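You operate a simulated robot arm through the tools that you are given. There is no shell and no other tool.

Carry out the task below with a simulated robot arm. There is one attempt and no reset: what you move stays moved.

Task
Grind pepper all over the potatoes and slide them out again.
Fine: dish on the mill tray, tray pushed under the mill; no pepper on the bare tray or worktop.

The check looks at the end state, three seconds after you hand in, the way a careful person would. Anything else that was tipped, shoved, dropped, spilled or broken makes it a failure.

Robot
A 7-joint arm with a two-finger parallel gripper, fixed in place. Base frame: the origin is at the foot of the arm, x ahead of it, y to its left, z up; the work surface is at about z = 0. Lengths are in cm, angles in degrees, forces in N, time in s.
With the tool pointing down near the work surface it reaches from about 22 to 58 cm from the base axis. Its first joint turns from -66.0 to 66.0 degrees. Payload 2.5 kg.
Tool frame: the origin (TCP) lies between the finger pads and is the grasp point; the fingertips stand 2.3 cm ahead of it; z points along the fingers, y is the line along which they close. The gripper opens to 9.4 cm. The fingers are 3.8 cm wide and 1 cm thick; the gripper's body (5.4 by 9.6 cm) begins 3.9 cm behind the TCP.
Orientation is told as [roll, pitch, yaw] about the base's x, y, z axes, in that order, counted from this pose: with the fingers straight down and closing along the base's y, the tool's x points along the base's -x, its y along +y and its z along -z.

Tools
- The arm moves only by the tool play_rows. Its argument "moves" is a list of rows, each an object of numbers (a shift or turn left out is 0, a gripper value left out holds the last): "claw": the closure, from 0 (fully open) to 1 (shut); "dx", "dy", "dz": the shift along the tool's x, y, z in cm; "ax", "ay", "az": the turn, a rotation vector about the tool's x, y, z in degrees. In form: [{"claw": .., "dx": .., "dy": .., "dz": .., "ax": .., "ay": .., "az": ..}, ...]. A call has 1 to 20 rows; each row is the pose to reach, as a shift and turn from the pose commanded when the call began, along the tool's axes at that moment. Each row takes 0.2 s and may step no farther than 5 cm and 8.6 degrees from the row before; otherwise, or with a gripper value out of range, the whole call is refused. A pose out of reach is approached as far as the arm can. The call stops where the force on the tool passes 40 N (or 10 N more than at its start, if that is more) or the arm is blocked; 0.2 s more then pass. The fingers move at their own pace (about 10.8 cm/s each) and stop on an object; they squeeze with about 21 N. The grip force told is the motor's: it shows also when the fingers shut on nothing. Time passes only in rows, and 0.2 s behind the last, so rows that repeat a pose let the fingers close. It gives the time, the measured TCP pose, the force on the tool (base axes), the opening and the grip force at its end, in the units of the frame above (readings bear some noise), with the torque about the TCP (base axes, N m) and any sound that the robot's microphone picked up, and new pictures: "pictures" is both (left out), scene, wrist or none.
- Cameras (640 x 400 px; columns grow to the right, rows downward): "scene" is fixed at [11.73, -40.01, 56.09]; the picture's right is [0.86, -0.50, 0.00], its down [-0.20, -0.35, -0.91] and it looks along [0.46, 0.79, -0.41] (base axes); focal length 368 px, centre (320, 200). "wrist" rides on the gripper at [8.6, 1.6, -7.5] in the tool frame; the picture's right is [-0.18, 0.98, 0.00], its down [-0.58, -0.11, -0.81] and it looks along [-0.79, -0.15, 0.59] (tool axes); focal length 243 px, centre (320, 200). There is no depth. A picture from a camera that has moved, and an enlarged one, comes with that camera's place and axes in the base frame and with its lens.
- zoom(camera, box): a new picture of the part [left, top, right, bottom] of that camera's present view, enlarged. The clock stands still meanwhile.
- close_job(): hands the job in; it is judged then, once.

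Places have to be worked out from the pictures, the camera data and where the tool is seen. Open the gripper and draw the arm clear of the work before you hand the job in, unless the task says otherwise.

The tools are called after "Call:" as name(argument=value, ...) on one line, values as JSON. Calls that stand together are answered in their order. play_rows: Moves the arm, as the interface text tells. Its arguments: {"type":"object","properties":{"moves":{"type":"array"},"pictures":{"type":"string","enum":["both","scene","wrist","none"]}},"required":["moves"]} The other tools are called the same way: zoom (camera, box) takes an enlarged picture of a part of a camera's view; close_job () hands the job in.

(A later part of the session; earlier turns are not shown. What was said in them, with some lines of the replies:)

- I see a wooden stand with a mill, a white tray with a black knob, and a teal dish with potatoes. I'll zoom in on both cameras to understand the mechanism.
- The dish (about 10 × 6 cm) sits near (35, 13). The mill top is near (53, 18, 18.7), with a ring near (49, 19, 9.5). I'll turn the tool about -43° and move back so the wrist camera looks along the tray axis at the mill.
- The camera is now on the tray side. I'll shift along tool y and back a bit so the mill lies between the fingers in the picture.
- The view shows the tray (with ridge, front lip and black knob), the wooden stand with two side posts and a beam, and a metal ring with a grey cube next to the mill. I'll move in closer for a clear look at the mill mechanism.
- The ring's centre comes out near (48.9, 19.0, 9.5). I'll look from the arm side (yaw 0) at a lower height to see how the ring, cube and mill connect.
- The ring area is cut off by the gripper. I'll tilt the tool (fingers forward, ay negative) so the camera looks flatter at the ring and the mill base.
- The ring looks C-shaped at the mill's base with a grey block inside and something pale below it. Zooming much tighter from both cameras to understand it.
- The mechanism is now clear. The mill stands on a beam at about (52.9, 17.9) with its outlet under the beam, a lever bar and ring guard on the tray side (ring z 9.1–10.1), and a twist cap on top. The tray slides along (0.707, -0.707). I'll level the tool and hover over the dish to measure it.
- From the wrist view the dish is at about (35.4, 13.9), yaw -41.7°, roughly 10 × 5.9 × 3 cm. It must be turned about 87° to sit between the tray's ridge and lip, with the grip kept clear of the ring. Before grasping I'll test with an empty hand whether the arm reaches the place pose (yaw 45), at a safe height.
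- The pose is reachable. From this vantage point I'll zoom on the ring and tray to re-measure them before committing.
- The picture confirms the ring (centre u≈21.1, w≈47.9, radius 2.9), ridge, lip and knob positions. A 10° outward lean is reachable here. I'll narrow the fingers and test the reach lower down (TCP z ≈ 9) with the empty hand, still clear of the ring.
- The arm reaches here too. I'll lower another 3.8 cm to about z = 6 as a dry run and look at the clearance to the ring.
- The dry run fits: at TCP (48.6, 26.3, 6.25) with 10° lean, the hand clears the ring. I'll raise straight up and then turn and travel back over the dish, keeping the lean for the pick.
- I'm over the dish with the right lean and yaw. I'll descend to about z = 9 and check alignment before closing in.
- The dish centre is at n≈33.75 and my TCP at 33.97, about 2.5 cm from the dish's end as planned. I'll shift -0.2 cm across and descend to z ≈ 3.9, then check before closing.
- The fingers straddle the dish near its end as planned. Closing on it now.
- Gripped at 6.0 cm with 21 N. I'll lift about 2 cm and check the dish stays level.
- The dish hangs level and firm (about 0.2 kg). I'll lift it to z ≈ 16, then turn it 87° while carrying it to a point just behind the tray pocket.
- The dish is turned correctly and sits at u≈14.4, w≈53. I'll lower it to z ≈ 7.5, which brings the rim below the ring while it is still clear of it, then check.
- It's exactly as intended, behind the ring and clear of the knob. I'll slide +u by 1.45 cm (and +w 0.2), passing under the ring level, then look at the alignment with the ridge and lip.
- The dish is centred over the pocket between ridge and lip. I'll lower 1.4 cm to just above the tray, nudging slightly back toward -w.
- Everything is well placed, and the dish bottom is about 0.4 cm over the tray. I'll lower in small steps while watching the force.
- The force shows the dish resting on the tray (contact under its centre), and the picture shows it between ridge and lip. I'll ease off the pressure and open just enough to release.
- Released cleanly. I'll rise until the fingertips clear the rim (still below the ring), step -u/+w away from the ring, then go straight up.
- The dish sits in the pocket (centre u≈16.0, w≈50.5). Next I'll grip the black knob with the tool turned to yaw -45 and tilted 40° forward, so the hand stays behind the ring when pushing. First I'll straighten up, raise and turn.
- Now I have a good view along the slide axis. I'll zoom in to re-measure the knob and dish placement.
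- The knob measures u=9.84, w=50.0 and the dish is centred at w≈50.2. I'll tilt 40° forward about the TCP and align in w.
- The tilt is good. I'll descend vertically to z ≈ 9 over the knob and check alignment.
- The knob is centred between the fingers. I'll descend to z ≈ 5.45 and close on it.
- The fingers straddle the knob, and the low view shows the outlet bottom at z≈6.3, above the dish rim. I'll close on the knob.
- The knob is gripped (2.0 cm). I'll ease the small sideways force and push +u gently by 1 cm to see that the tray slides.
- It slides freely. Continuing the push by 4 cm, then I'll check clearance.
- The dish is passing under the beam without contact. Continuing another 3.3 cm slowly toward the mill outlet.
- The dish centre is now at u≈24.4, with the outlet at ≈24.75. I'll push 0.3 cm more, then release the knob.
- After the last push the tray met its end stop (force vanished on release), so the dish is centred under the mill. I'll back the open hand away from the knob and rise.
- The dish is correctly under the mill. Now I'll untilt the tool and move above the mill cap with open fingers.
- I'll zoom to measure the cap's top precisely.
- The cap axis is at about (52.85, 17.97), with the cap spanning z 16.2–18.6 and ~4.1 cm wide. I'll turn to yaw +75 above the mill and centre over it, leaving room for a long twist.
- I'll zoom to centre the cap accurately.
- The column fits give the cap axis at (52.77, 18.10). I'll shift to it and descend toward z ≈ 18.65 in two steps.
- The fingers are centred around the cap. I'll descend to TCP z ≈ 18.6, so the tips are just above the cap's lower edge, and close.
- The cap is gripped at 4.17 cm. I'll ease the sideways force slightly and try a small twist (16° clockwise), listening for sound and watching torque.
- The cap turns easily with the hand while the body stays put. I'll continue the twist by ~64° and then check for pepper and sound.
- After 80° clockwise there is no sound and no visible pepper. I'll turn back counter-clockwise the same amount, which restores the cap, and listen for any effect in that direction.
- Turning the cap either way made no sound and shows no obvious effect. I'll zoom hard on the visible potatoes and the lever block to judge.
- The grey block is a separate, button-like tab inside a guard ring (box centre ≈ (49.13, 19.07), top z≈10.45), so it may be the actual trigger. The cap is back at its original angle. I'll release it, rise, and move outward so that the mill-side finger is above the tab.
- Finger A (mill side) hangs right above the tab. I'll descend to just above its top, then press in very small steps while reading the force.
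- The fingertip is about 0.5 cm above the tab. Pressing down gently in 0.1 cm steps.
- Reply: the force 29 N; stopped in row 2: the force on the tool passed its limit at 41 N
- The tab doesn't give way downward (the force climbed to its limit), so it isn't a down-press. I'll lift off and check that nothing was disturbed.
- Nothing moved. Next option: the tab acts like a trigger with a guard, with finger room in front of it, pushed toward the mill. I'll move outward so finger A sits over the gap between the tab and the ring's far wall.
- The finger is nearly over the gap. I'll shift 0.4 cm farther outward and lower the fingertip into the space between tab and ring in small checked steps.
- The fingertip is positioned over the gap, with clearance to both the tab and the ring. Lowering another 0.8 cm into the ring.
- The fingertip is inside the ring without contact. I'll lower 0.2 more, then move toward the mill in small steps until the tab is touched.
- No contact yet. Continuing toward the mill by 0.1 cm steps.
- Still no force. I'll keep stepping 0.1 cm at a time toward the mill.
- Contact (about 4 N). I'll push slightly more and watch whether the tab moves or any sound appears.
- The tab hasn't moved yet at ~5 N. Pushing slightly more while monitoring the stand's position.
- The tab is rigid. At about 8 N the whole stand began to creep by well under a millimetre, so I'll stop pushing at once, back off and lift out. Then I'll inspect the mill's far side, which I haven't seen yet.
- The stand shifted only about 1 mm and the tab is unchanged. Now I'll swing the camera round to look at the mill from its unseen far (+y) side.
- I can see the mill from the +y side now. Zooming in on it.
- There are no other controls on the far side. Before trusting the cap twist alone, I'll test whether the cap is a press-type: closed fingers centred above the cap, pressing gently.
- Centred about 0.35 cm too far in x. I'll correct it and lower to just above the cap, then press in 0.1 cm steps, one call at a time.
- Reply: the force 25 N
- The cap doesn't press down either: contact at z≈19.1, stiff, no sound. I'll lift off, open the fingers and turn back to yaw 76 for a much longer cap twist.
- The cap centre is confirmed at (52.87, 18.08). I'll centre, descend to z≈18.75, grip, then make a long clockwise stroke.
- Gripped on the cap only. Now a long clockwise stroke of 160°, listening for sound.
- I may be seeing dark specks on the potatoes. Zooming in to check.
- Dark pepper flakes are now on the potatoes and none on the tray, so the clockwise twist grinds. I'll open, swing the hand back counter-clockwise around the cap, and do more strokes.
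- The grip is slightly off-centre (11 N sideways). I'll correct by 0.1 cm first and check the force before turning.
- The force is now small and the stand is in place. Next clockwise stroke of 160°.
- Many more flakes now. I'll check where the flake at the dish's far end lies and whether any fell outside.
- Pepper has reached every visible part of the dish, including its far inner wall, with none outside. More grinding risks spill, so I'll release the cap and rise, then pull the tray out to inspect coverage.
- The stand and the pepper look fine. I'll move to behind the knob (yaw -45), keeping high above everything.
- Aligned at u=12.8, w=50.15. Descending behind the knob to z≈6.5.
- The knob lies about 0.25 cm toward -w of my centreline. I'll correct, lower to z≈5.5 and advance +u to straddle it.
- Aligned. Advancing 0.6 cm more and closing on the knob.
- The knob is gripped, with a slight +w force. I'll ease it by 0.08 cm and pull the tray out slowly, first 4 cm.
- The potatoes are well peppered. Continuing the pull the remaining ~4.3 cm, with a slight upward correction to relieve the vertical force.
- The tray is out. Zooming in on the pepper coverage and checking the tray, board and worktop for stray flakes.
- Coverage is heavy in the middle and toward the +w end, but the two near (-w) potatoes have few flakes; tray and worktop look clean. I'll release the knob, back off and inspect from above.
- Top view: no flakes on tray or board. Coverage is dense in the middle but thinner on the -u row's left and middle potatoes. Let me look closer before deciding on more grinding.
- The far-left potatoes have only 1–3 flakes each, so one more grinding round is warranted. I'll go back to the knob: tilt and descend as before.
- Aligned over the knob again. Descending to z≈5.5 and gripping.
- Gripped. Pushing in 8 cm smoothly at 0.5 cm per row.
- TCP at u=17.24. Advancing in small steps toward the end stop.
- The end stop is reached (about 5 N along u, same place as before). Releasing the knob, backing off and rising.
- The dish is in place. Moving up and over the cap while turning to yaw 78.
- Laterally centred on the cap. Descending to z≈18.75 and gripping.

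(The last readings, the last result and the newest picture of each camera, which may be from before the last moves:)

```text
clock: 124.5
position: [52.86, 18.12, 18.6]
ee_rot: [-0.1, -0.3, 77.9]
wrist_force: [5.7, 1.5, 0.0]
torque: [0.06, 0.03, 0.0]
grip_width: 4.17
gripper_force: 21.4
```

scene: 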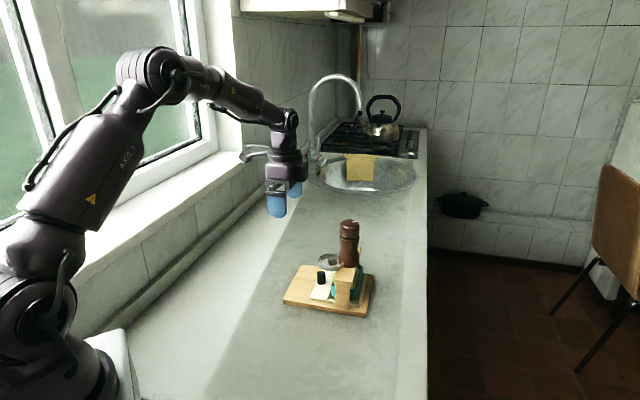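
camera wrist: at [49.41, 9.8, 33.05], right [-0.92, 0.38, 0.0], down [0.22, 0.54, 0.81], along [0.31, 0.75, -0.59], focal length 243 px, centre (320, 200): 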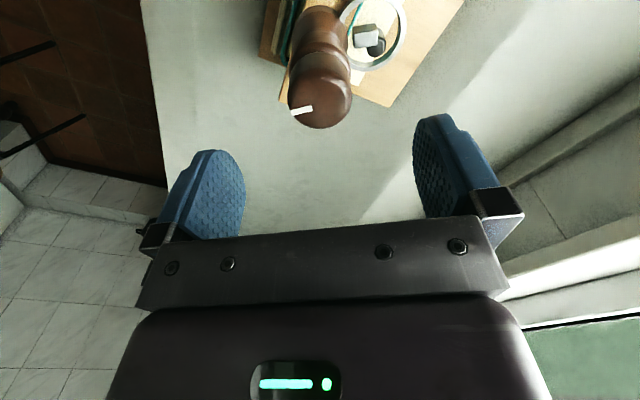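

Gripped with a small side force. I'll correct by 0.05 cm and grind 96° clockwise, then look.

Call:
play_rows(moves=[{"claw": 1, "dy": -0.05}, {"dy": -0.05, "az": 8}, {"dy": -0.05, "az": 16}, {"dy": -0.05, "az": 24}, {"dy": -0.05, "az": 32}, {"dy": -0.05, "az": 40}, {"dy": -0.05, "az": 48}, {"dy": -0.05, "az": 56}, {"dy": -0.05, "az": 64}, {"dy": -0.05, "az": 72}, {"dy": -0.05, "az": 80}, {"dy": -0.05, "az": 88}, {"dy": -0.05, "az": 96}], pictures="wrist")

Call:
zoom(camera="scene", box=[320, 245, 390, 305])

Call:
zoom(camera="wrist", box=[220, 0, 440, 120])

```text
clock: 127.3
position: [52.88, 18.15, 18.71]
ee_rot: [0.2, -0.2, -18.3]
wrist_force: [-4.7, -6.4, -0.1]
torque: [-0.62, -0.25, 0.03]
grip_width: 4.15
gripper_force: 21.2
camera wrist: at [45.19, 22.24, 26.23], right [0.48, 0.88, 0.0], down [0.51, -0.29, 0.81], along [0.71, -0.39, -0.59], focal length 243 px, centre (320, 200)
```

wrist: 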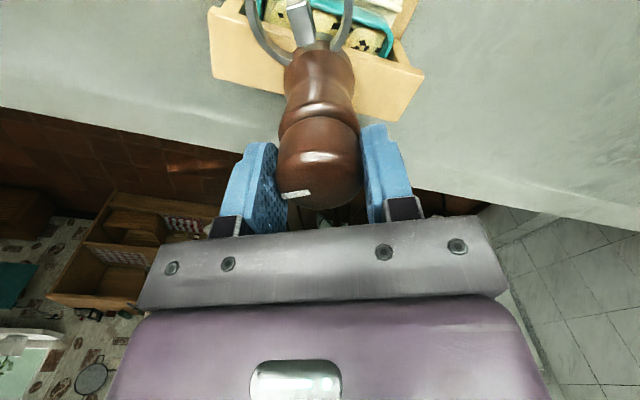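

```text
6.67 times, centred on (355, 275) of scene
camera zoom: at [11.73, -40.01, 56.09], right [0.86, -0.5, 0.0], down [-0.2, -0.35, -0.91], along [0.46, 0.79, -0.41], focal length 2451 px, centre (87, -300)
```

zoom: 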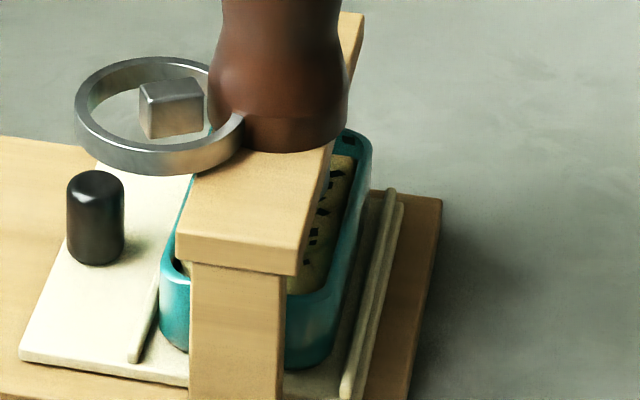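

```text
2.91 times, centred on (330, 60) of wrist
camera zoom: at [45.19, 22.24, 26.23], right [0.48, 0.88, 0.0], down [0.51, -0.29, 0.81], along [0.71, -0.39, -0.59], focal length 706 px, centre (291, 607)
```

zoom: 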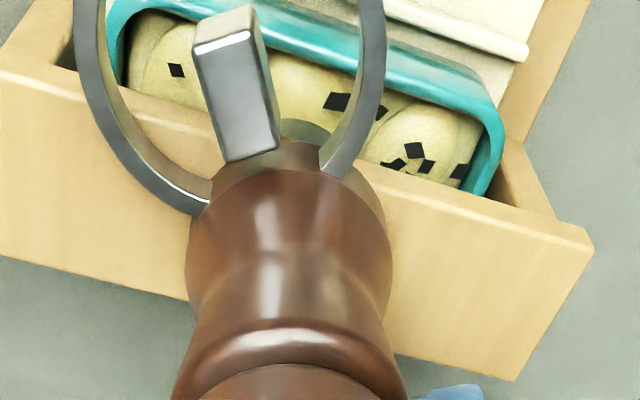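

It's still clean outside the dish. Correcting the side force slightly and finishing this stroke (64° more).

Call:
play_rows(moves=[{"claw": 1, "dx": 0.03, "dy": -0.07}, {"dx": 0.03, "dy": -0.07, "az": 8}, {"dx": 0.03, "dy": -0.07, "az": 16}, {"dx": 0.03, "dy": -0.07, "az": 24}, {"dx": 0.03, "dy": -0.07, "az": 32}, {"dx": 0.03, "dy": -0.07, "az": 40}, {"dx": 0.03, "dy": -0.07, "az": 48}, {"dx": 0.03, "dy": -0.07, "az": 56}, {"dx": 0.03, "dy": -0.07, "az": 64}], pictures="wrist")

Call:
zoom(camera="scene", box=[320, 245, 390, 305])

Call:
zoom(camera="wrist", box=[200, 0, 420, 120])

```text
clock: 129.3
position: [52.75, 18.09, 18.64]
ee_rot: [0.2, 0.3, -82.3]
wrist_force: [-2.7, -5.1, 1.9]
torque: [-0.3, 0.19, 0.0]
grip_width: 4.14
gripper_force: 20.9
camera wrist: at [53.29, 26.76, 26.3], right [1.0, -0.05, 0.0], down [-0.03, -0.59, 0.8], along [-0.04, -0.8, -0.59], focal length 243 px, centre (320, 200)
```

wrist: 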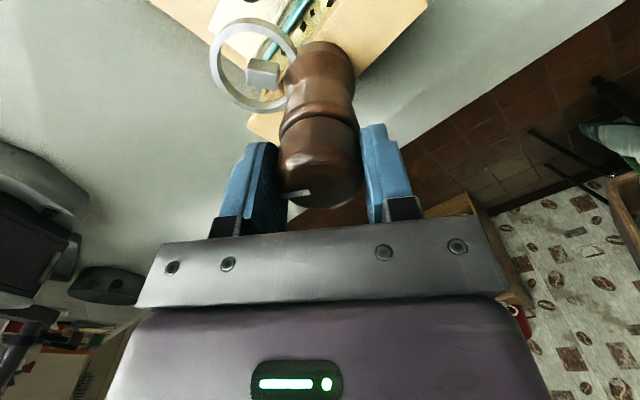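

```text
6.67 times, centred on (355, 275) of scene
camera zoom: at [11.73, -40.01, 56.09], right [0.86, -0.5, 0.0], down [-0.2, -0.35, -0.91], along [0.46, 0.79, -0.41], focal length 2451 px, centre (87, -300)
```

zoom: 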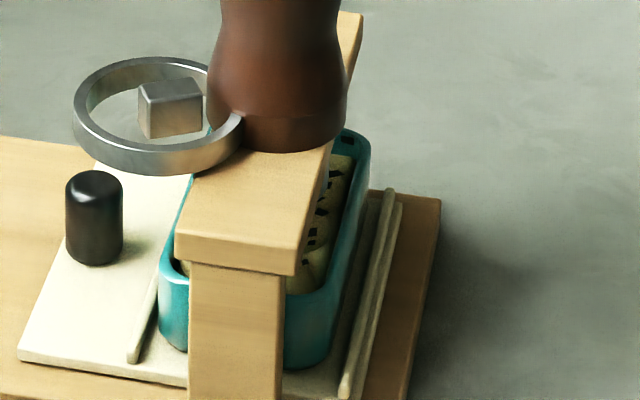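

```text
2.91 times, centred on (310, 60) of wrist
camera zoom: at [53.29, 26.76, 26.3], right [1.0, -0.05, 0.0], down [-0.03, -0.59, 0.8], along [-0.04, -0.8, -0.59], focal length 706 px, centre (349, 607)
```

zoom: 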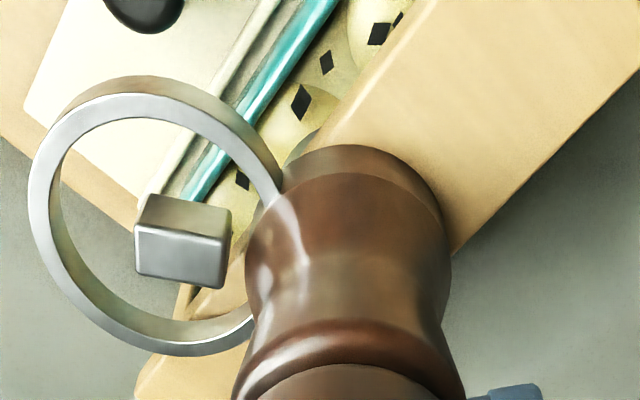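

The visible flakes look identical to before this stroke. I'll compare with the same zoom window as earlier.

Call:
zoom(camera="scene", box=[335, 255, 375, 295])

Call:
zoom(camera="wrist", box=[250, 0, 340, 60])

```text
10.00 times, centred on (355, 275) of scene
camera zoom: at [11.73, -40.01, 56.09], right [0.86, -0.5, 0.0], down [-0.2, -0.35, -0.91], along [0.46, 0.79, -0.41], focal length 3677 px, centre (-30, -550)
```

zoom: 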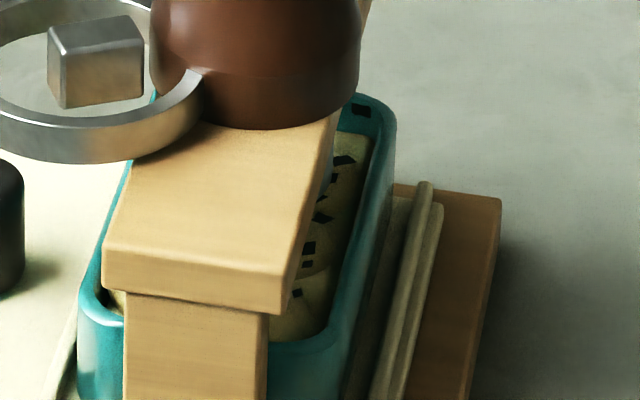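

```text
6.67 times, centred on (295, 30) of wrist
camera zoom: at [53.29, 26.76, 26.3], right [1.0, -0.05, 0.0], down [-0.03, -0.59, 0.8], along [-0.04, -0.8, -0.59], focal length 1618 px, centre (487, 1333)
```

zoom: 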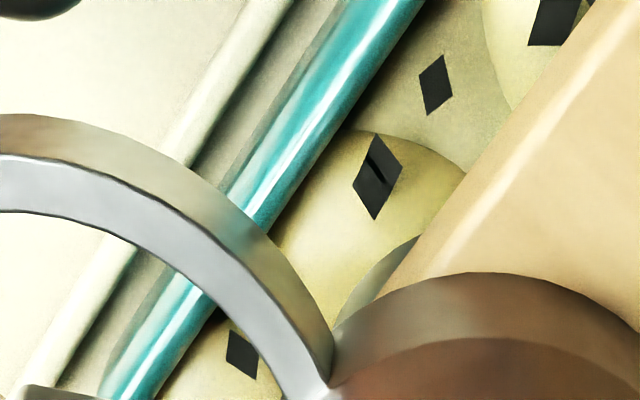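

No new flakes appeared in the visible strips from this stroke, so the dose may be used up. To be sure, I'll swing back and do one more stroke, carefully centred.

Call:
play_rows(moves=[{"claw": 0.3}, {"claw": 0.2}, {"claw": 0.2, "az": -8.5}, {"az": -17}, {"az": -25.5}, {"az": -34}, {"az": -42.5}, {"az": -51}, {"az": -59.5}, {"az": -68}, {"az": -76.5}, {"az": -85}, {"az": -93.5}, {"az": -102}, {"az": -110.5}, {"az": -119}, {"az": -127.5}, {"az": -136}, {"az": -144.5}, {"az": -153}], pictures="wrist")

Call:
zoom(camera="wrist", box=[220, 90, 420, 230])

```text
clock: 133.5
position: [52.97, 18.0, 18.62]
ee_rot: [-0.1, -0.3, 71.0]
wrist_force: [-0.2, -0.2, -0.3]
torque: [0.04, -0.03, 0.0]
grip_width: 7.54
gripper_force: 0.1
camera wrist: at [48.51, 10.31, 26.21], right [-0.87, 0.49, 0.0], down [0.29, 0.51, 0.81], along [0.4, 0.7, -0.59], focal length 243 px, centre (320, 200)
```

wrist: 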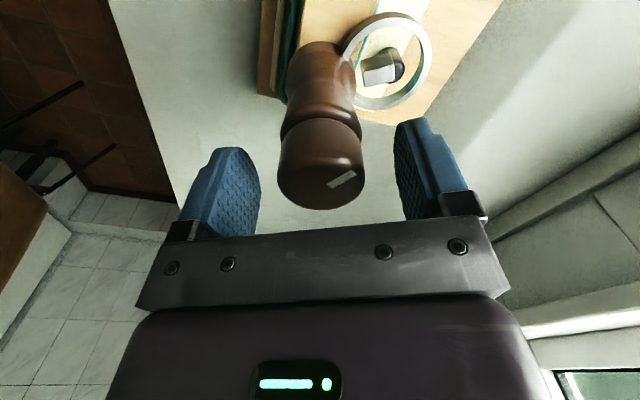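

```text
2.86 times, centred on (320, 160) of wrist
camera zoom: at [48.51, 10.31, 26.21], right [-0.87, 0.49, 0.0], down [0.29, 0.51, 0.81], along [0.4, 0.7, -0.59], focal length 693 px, centre (320, 314)
```

zoom: 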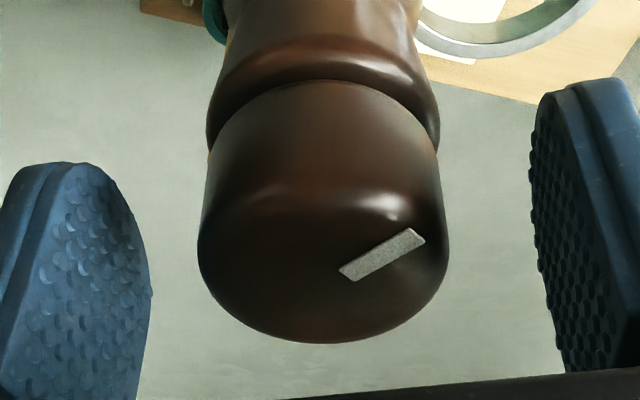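

Well centred. Closing and checking the side force before turning.

Call:
play_rows(moves=[{"claw": 0.4}, {"claw": 1}, {"claw": 1}], pictures="none")

```text
clock: 134.3
position: [52.82, 18.07, 18.62]
ee_rot: [0.0, -0.2, 70.8]
wrist_force: [-3.2, -0.6, 1.1]
torque: [0.1, 0.35, 0.01]
grip_width: 4.16
gripper_force: 21.4
```

Side force is small. Another clockwise stroke of 152°.

Call:
play_rows(moves=[{"claw": 1, "az": 8}, {"az": 16}, {"az": 24}, {"az": 32}, {"az": 40}, {"az": 48}, {"az": 56}, {"az": 64}, {"az": 72}, {"az": 80}, {"az": 88}, {"az": 96}, {"az": 104}, {"az": 112}, {"az": 120}, {"az": 128}, {"az": 136}, {"az": 144}, {"az": 152}], pictures="wrist")

Call:
zoom(camera="wrist", box=[250, 0, 340, 60])

Call:
zoom(camera="scene", box=[335, 255, 375, 295])

```text
clock: 138.3
position: [52.88, 18.14, 18.71]
ee_rot: [0.3, 0.2, -81.4]
wrist_force: [0.7, 4.7, 0.7]
torque: [-0.41, 0.23, 0.0]
grip_width: 4.18
gripper_force: 21.2
camera wrist: at [53.12, 26.81, 26.29], right [1.0, -0.03, 0.0], down [-0.02, -0.59, 0.8], along [-0.02, -0.8, -0.6], focal length 243 px, centre (320, 200)
```

wrist: 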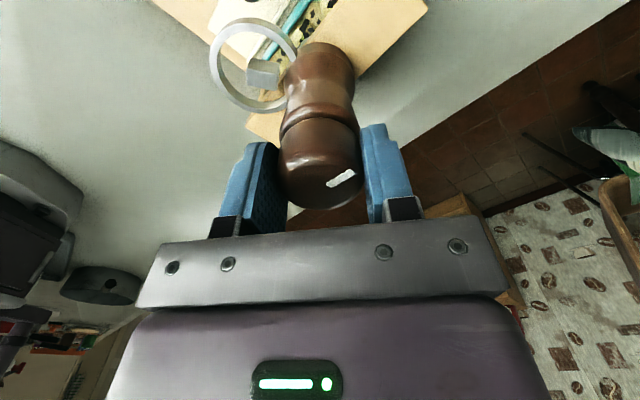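

```text
6.67 times, centred on (295, 30) of wrist
camera zoom: at [53.12, 26.81, 26.29], right [1.0, -0.03, 0.0], down [-0.02, -0.59, 0.8], along [-0.02, -0.8, -0.6], focal length 1618 px, centre (487, 1333)
```

zoom: 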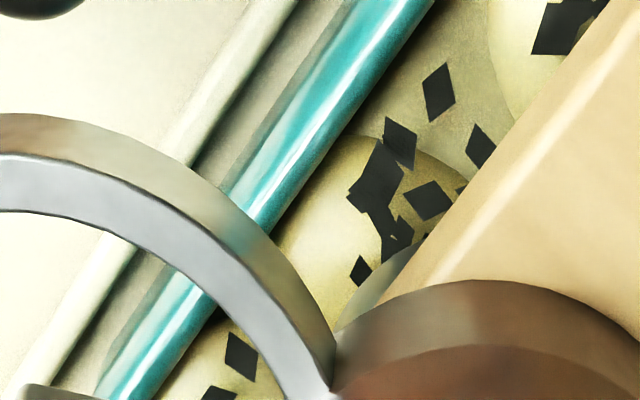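

```text
10.00 times, centred on (355, 275) of scene
camera zoom: at [11.73, -40.01, 56.09], right [0.86, -0.5, 0.0], down [-0.2, -0.35, -0.91], along [0.46, 0.79, -0.41], focal length 3677 px, centre (-30, -550)
```

zoom: 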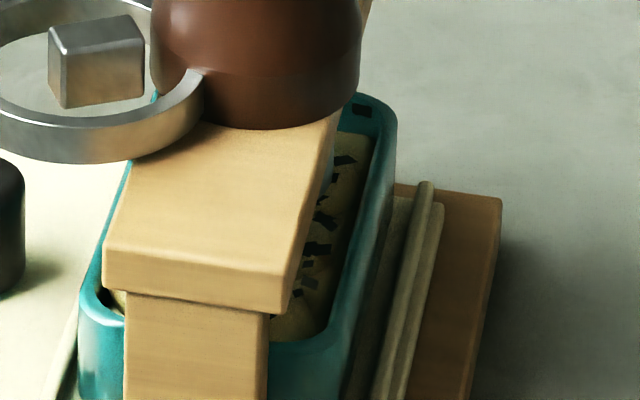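

This stroke added many flakes, including on the previously bare -u middle potato, and the outside is still clean. I'll release, rise and pull the tray out to inspect.

Call:
play_rows(moves=[{"claw": 0.3}, {"claw": 0.1}, {"claw": 0, "dz": -2}, {"dz": -5}, {"dz": -7}], pictures="none")

Call:
play_rows(moves=[{"claw": 0.2, "az": -7, "dx": 1.5, "dy": -1.2}, {"claw": 0.45, "az": -14, "dx": 3.4, "dy": -2.6}, {"az": -21, "dx": 5.3, "dy": -4}, {"az": -28, "dx": 7.2, "dy": -5.5}, {"az": -35, "dx": 8.8, "dy": -6.7}, {"az": -36.4, "dx": 9.4, "dy": -7.2}], pictures="wrist")

Call:
zoom(camera="wrist", box=[260, 60, 420, 200])

Call:
zoom(camera="scene", box=[280, 210, 390, 320])

```text
clock: 139.5
position: [52.84, 18.05, 25.66]
ee_rot: [0.3, 0.1, -81.1]
wrist_force: [0.2, -0.4, -0.4]
torque: [0.02, -0.02, -0.02]
grip_width: 9.41
gripper_force: 0.1
```

```text
clock: 140.9
position: [44.13, 26.17, 25.63]
ee_rot: [0.3, 0.0, -44.5]
wrist_force: [-0.6, 0.6, 0.1]
torque: [0.03, -0.02, 0.01]
grip_width: 5.17
gripper_force: 0.1
camera wrist: at [39.23, 33.35, 33.18], right [0.82, 0.57, 0.01], down [0.33, -0.49, 0.81], along [0.46, -0.66, -0.59], focal length 243 px, centre (320, 200)
```

wrist: 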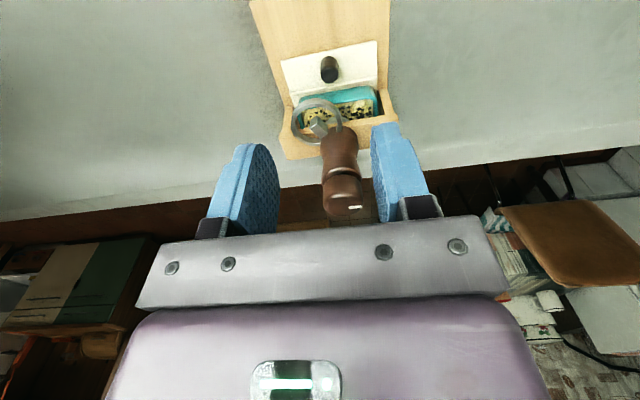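

```text
2.86 times, centred on (340, 130) of wrist
camera zoom: at [39.23, 33.35, 33.18], right [0.82, 0.57, 0.01], down [0.33, -0.49, 0.81], along [0.46, -0.66, -0.59], focal length 693 px, centre (263, 400)
```

zoom: 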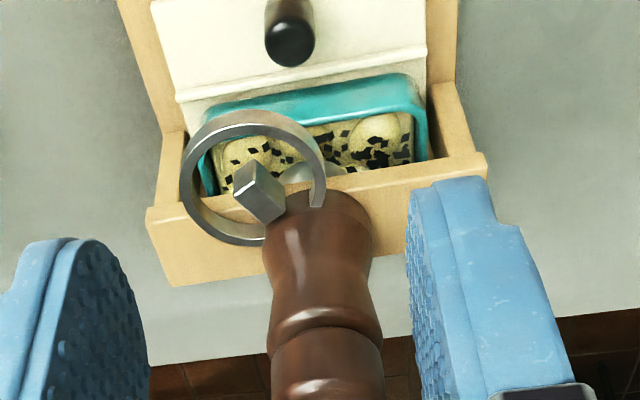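

```text
3.64 times, centred on (335, 265) of scene
camera zoom: at [11.73, -40.01, 56.09], right [0.86, -0.5, 0.0], down [-0.2, -0.35, -0.91], along [0.46, 0.79, -0.41], focal length 1337 px, centre (266, -36)
```

zoom: 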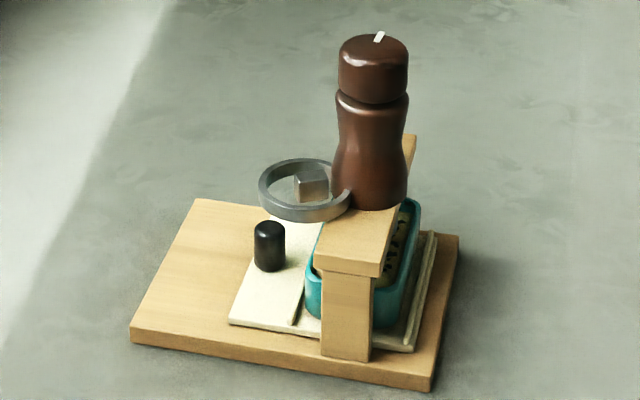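

The -u row is now peppered along its whole length. Tilting and descending behind the knob as before.

Call:
play_rows(moves=[{"claw": 0.47, "dy": 0.1, "ay": -8}, {"dy": 0.3, "ay": -16}, {"dy": 0.3, "ay": -24}, {"dy": 0.3, "ay": -32}, {"dy": 0.3, "ay": -40}], pictures="none")

Call:
play_rows(moves=[{"claw": 0.47, "dx": 2.6, "dz": 3.05}, {"dx": 5.2, "dz": 6.1}, {"dx": 7.8, "dz": 9.15}, {"dx": 10.4, "dz": 12.2}, {"dx": 12.4, "dz": 14.6}], pictures="wrist")

```text
clock: 142.1
position: [44.43, 26.48, 25.72]
ee_rot: [0.5, -40.1, -45.0]
wrist_force: [0.7, 0.1, 0.4]
torque: [-0.01, -0.02, -0.03]
grip_width: 5.0
gripper_force: 0.1
```

```text
clock: 143.3
position: [44.53, 26.51, 6.54]
ee_rot: [0.5, -40.0, -44.9]
wrist_force: [-0.2, -0.5, -0.9]
torque: [-0.06, -0.04, 0.01]
grip_width: 4.98
gripper_force: 0.0
camera wrist: at [37.54, 35.7, 6.75], right [0.79, 0.6, 0.12], down [-0.13, -0.03, 0.99], along [0.6, -0.8, 0.06], focal length 243 px, centre (320, 200)
```

wrist: 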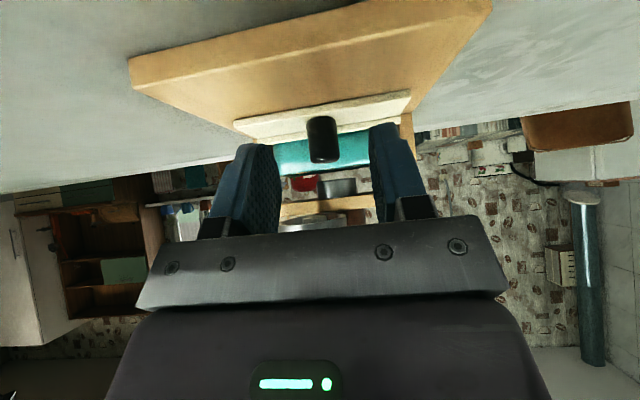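

Aligned within a few millimetres. Lowering and advancing to the knob.

Call:
play_rows(moves=[{"claw": 0.47, "dx": 0.35, "dy": -0.1, "dz": 0.42}, {"dx": 0.65, "dy": -0.18, "dz": 0.76}, {"dx": -0.46, "dy": -0.18, "dz": 1.7}, {"dx": -1.56, "dy": -0.18, "dz": 2.64}, {"dx": -2.46, "dy": -0.18, "dz": 3.4}, {"dx": -3.08, "dy": -0.18, "dz": 3.92}], pictures="wrist")

Call:
zoom(camera="scene", box=[280, 220, 370, 300])

```text
clock: 144.7
position: [47.78, 22.95, 5.54]
ee_rot: [0.4, -40.0, -45.1]
wrist_force: [-0.1, 0.7, 0.5]
torque: [-0.01, 0.0, 0.01]
grip_width: 4.98
gripper_force: 0.1
camera wrist: at [40.84, 32.12, 5.79], right [0.79, 0.6, 0.12], down [-0.13, -0.03, 0.99], along [0.6, -0.8, 0.06], focal length 243 px, centre (320, 200)
```

wrist: 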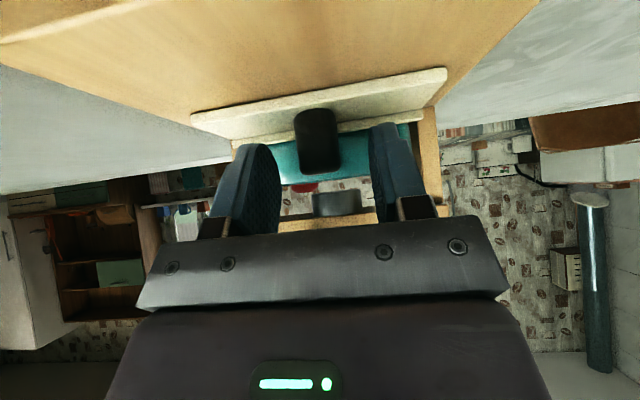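

```text
5.00 times, centred on (325, 260) of scene
camera zoom: at [11.73, -40.01, 56.09], right [0.86, -0.5, 0.0], down [-0.2, -0.35, -0.91], along [0.46, 0.79, -0.41], focal length 1838 px, centre (295, -100)
```

zoom: 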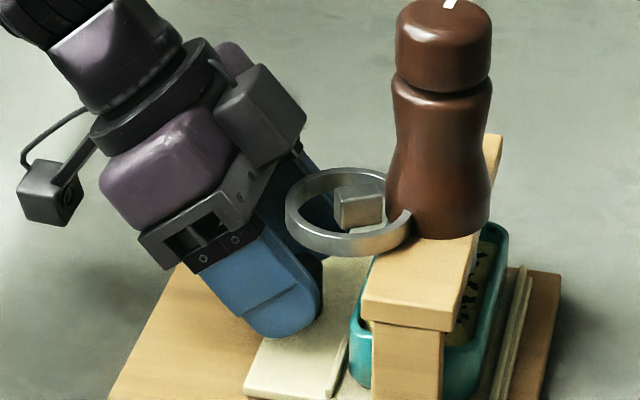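

Straddling the knob. Closing on it and checking the force.

Call:
play_rows(moves=[{"claw": 0.7}, {"claw": 1}, {"claw": 1}], pictures="none")

```text
clock: 145.5
position: [47.74, 23.01, 5.51]
ee_rot: [0.4, -40.0, -44.9]
wrist_force: [3.1, 1.0, -0.7]
torque: [-0.16, 0.12, 0.02]
grip_width: 2.04
gripper_force: 21.5
```

Gripped. Pulling the tray out smoothly by 8.5 cm.

Call:
play_rows(moves=[{"claw": 1, "dx": 0.11, "dz": -0.1}, {"dx": 0.34, "dz": -0.29}, {"dx": 0.69, "dz": -0.58}, {"dx": 1.07, "dz": -0.9}, {"dx": 1.45, "dz": -1.22}, {"dx": 1.84, "dz": -1.54}, {"dx": 2.22, "dz": -1.86}, {"dx": 2.6, "dz": -2.19}, {"dx": 2.99, "dz": -2.51}, {"dx": 3.37, "dz": -2.83}, {"dx": 3.75, "dz": -3.15}, {"dx": 4.14, "dz": -3.47}, {"dx": 4.52, "dz": -3.79}, {"dx": 4.9, "dz": -4.12}, {"dx": 5.28, "dz": -4.44}, {"dx": 5.67, "dz": -4.76}, {"dx": 6.05, "dz": -5.08}, {"dx": 6.32, "dz": -5.3}, {"dx": 6.51, "dz": -5.46}], pictures="none")

Call:
zoom(camera="scene", box=[260, 220, 380, 320])

Call:
zoom(camera="scene", box=[290, 250, 345, 300])

```text
clock: 149.5
position: [41.87, 29.04, 5.52]
ee_rot: [0.3, -40.0, -44.9]
wrist_force: [-3.8, -6.2, 2.2]
torque: [-0.22, 0.35, -0.06]
grip_width: 2.04
gripper_force: 21.0
```

```text
4.00 times, centred on (320, 270) of scene
camera zoom: at [11.73, -40.01, 56.09], right [0.86, -0.5, 0.0], down [-0.2, -0.35, -0.91], along [0.46, 0.79, -0.41], focal length 1471 px, centre (320, -80)
```

zoom: 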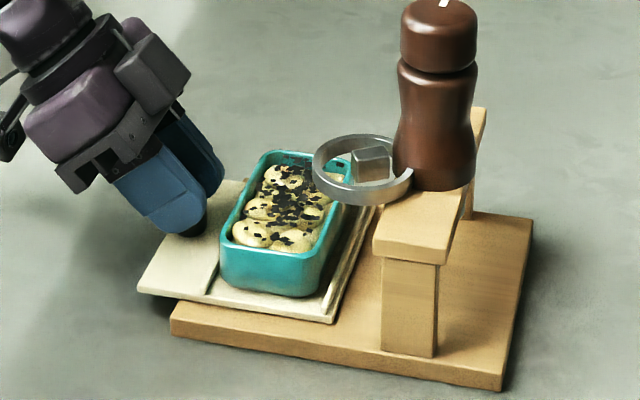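

```text
8.00 times, centred on (318, 275) of scene
camera zoom: at [11.73, -40.01, 56.09], right [0.86, -0.5, 0.0], down [-0.2, -0.35, -0.91], along [0.46, 0.79, -0.41], focal length 2941 px, centre (340, -400)
```

zoom: 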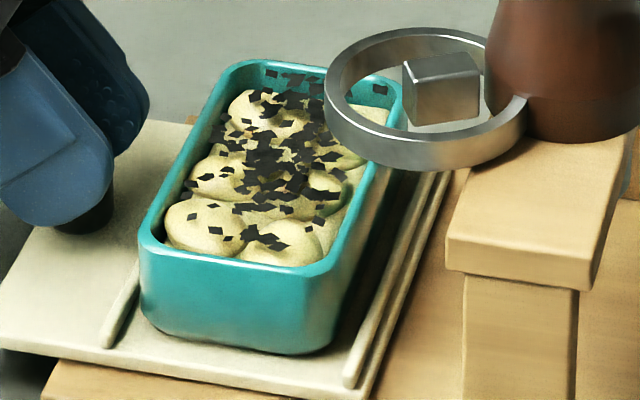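

All six potatoes now carry pepper and I see nothing outside. Releasing the knob and rising, then a final inspection from above.

Call:
play_rows(moves=[{"claw": 0.7}, {"claw": 0.5}, {"claw": 0.45}, {"claw": 0.45, "dx": -1.9, "dz": -2.3}, {"dx": -4.5, "dz": -5.4}, {"dx": -7.1, "dz": -8.4}, {"dx": -9.7, "dz": -11.5}, {"dx": -12.3, "dz": -14.6}], pictures="none")

Call:
play_rows(moves=[{"claw": 0.3, "ay": 8}, {"claw": 0, "ay": 16}, {"ay": 24}, {"ay": 32}, {"ay": 40}], pictures="both")

Call:
zoom(camera="wrist", box=[285, 40, 385, 125])

Call:
zoom(camera="wrist", box=[230, 0, 430, 190])

Call:
zoom(camera="scene", box=[265, 210, 395, 325])

```text
clock: 151.3
position: [41.67, 28.73, 24.74]
ee_rot: [0.3, -40.0, -45.0]
wrist_force: [0.6, 0.4, 0.2]
torque: [0.02, 0.02, -0.01]
grip_width: 5.16
gripper_force: 0.1
```

```text
clock: 152.5
position: [41.71, 28.86, 24.61]
ee_rot: [0.3, 0.2, -44.6]
wrist_force: [0.0, 0.5, 0.3]
torque: [-0.03, -0.05, 0.0]
grip_width: 9.42
gripper_force: 0.1
camera wrist: at [36.69, 36.07, 32.22], right [0.82, 0.57, 0.01], down [0.33, -0.49, 0.8], along [0.46, -0.66, -0.59], focal length 243 px, centre (320, 200)
```

scene: 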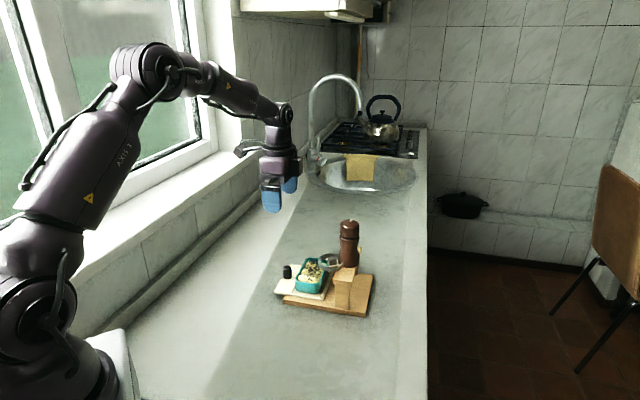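
wrist: 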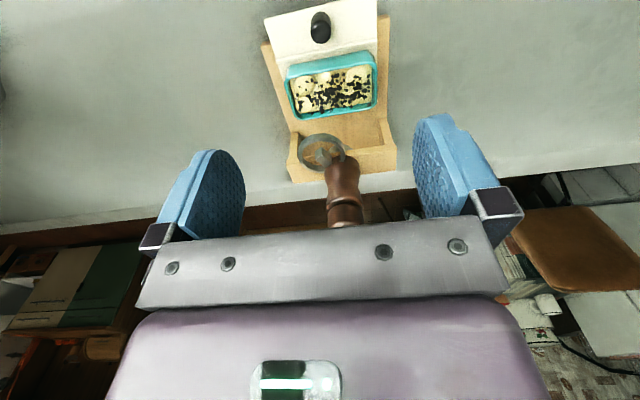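

```text
4.71 times, centred on (335, 82) of wrist
camera zoom: at [36.69, 36.07, 32.22], right [0.82, 0.57, 0.01], down [0.33, -0.49, 0.8], along [0.46, -0.66, -0.59], focal length 1142 px, centre (249, 753)
```

zoom: 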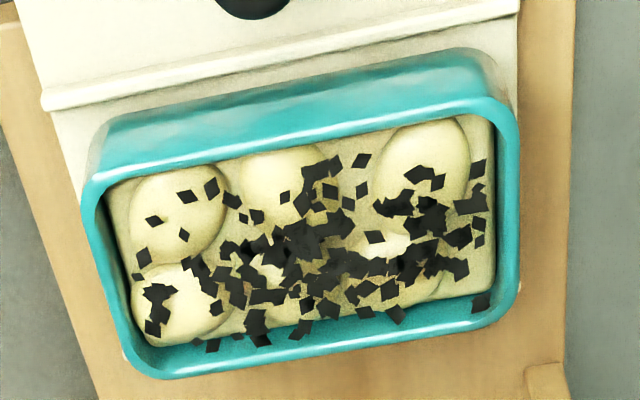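

```text
2.11 times, centred on (330, 95) of wrist
camera zoom: at [36.69, 36.07, 32.22], right [0.82, 0.57, 0.01], down [0.33, -0.49, 0.8], along [0.46, -0.66, -0.59], focal length 511 px, centre (299, 421)
```

zoom: 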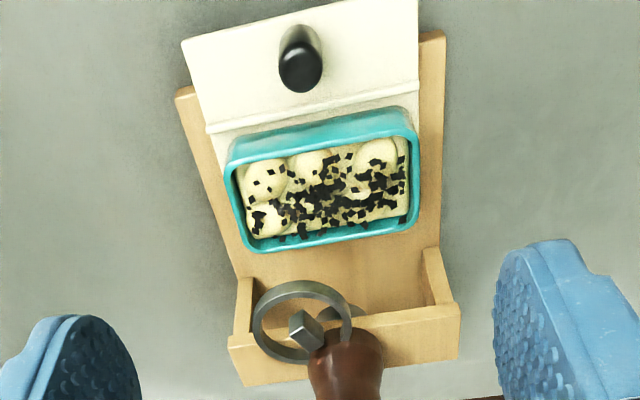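

```text
3.48 times, centred on (330, 268) of scene
camera zoom: at [11.73, -40.0, 56.09], right [0.86, -0.5, 0.0], down [-0.2, -0.35, -0.91], along [0.46, 0.79, -0.41], focal length 1279 px, centre (285, -35)
```

zoom: 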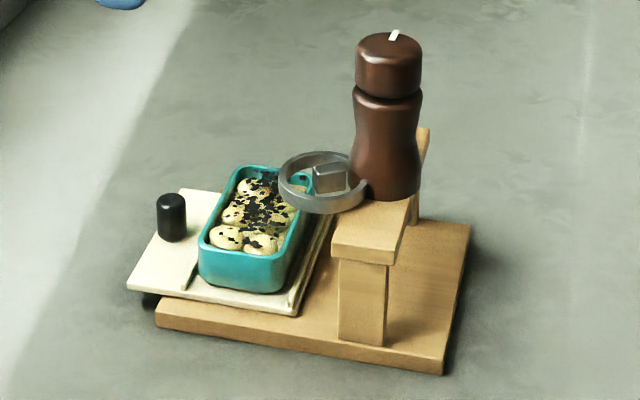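

Every potato has pepper, and the tray, board and worktop are clean with the tray slid out. I'll keep the gripper open and draw the arm up and away from the work.

Call:
play_rows(moves=[{"claw": 0, "dz": -3}, {"dz": -6}, {"dz": -9, "dx": 1.5}, {"dz": -10, "dx": 4, "az": -8}, {"dz": -10, "dx": 5.5, "dy": -2, "az": -16}, {"dz": -10, "dx": 6, "dy": -5, "az": -24}, {"dz": -10, "dx": 6, "dy": -8, "az": -32}], pictures="both")

Call:
zoom(camera="scene", box=[265, 210, 395, 325])

```text
clock: 154.1
position: [31.8, 27.43, 34.52]
ee_rot: [0.2, -0.3, -12.5]
wrist_force: [0.3, 0.3, -0.1]
torque: [-0.01, 0.04, 0.05]
grip_width: 9.42
gripper_force: 0.1
camera wrist: at [23.72, 30.72, 42.01], right [0.39, 0.92, 0.0], down [0.54, -0.24, 0.81], along [0.74, -0.32, -0.59], focal length 243 px, centre (320, 200)
```

scene: 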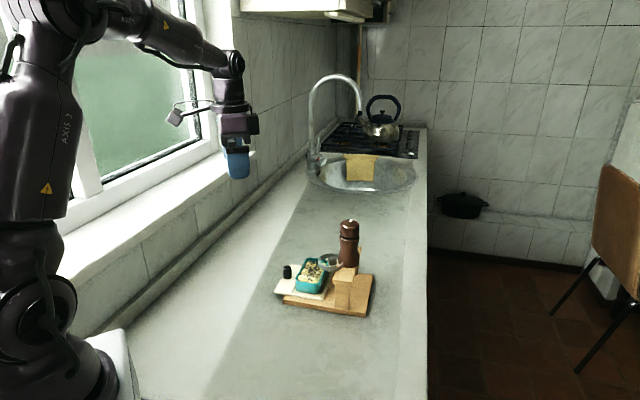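
wrist: 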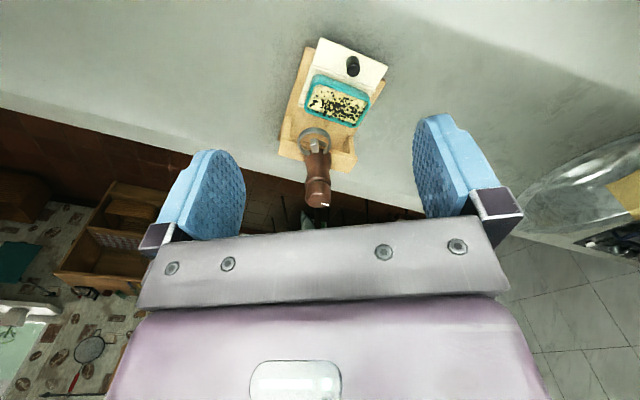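

```text
3.48 times, centred on (330, 268) of scene
camera zoom: at [11.74, -40.0, 56.09], right [0.86, -0.5, 0.0], down [-0.2, -0.35, -0.91], along [0.46, 0.79, -0.41], focal length 1279 px, centre (285, -35)
```

zoom: 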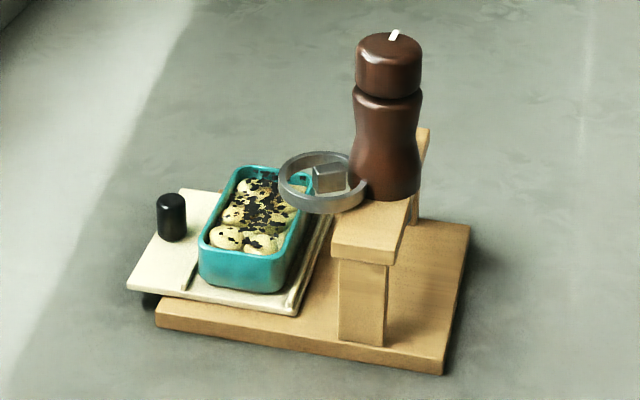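

The arm is clear and open, the dish of peppered potatoes sits on the tray slid out, the mill is upright, and I see no pepper outside the dish. Handing in.

Call:
close_job()

```text
The job is handed in.
```

The job is handed in. The potatoes are peppered and the tray is slid out from under the mill with the dish on it.

- **Pepper:** all six potatoes have flakes. The middle and the mill's far side are heavily covered, while the near-left potato is the lightest, with about five flakes. It took four grinding strokes over two rounds, because the first round left two potatoes nearly bare.
- **Spill:** I saw no pepper on the tray, the board or the worktop from the fixed camera or the wrist camera. A few flakes stuck to the inside wall of the dish.
- **How the mill works:** turning the cap clockwise grinds it. Before I found that, I pressed and pushed the metal tab inside the ring, and pressed the cap down.
- **Movement of the stand:** pushing the tab sideways made the stand creep about 1 mm. It later sat close to its original spot. The downward press on the tab reached the 40 N force limit, but it moved nothing I could see.
- **End state:** the mill is upright, and its cap now sits at a different angle from the start. The gripper is open and the arm is clear of the work.
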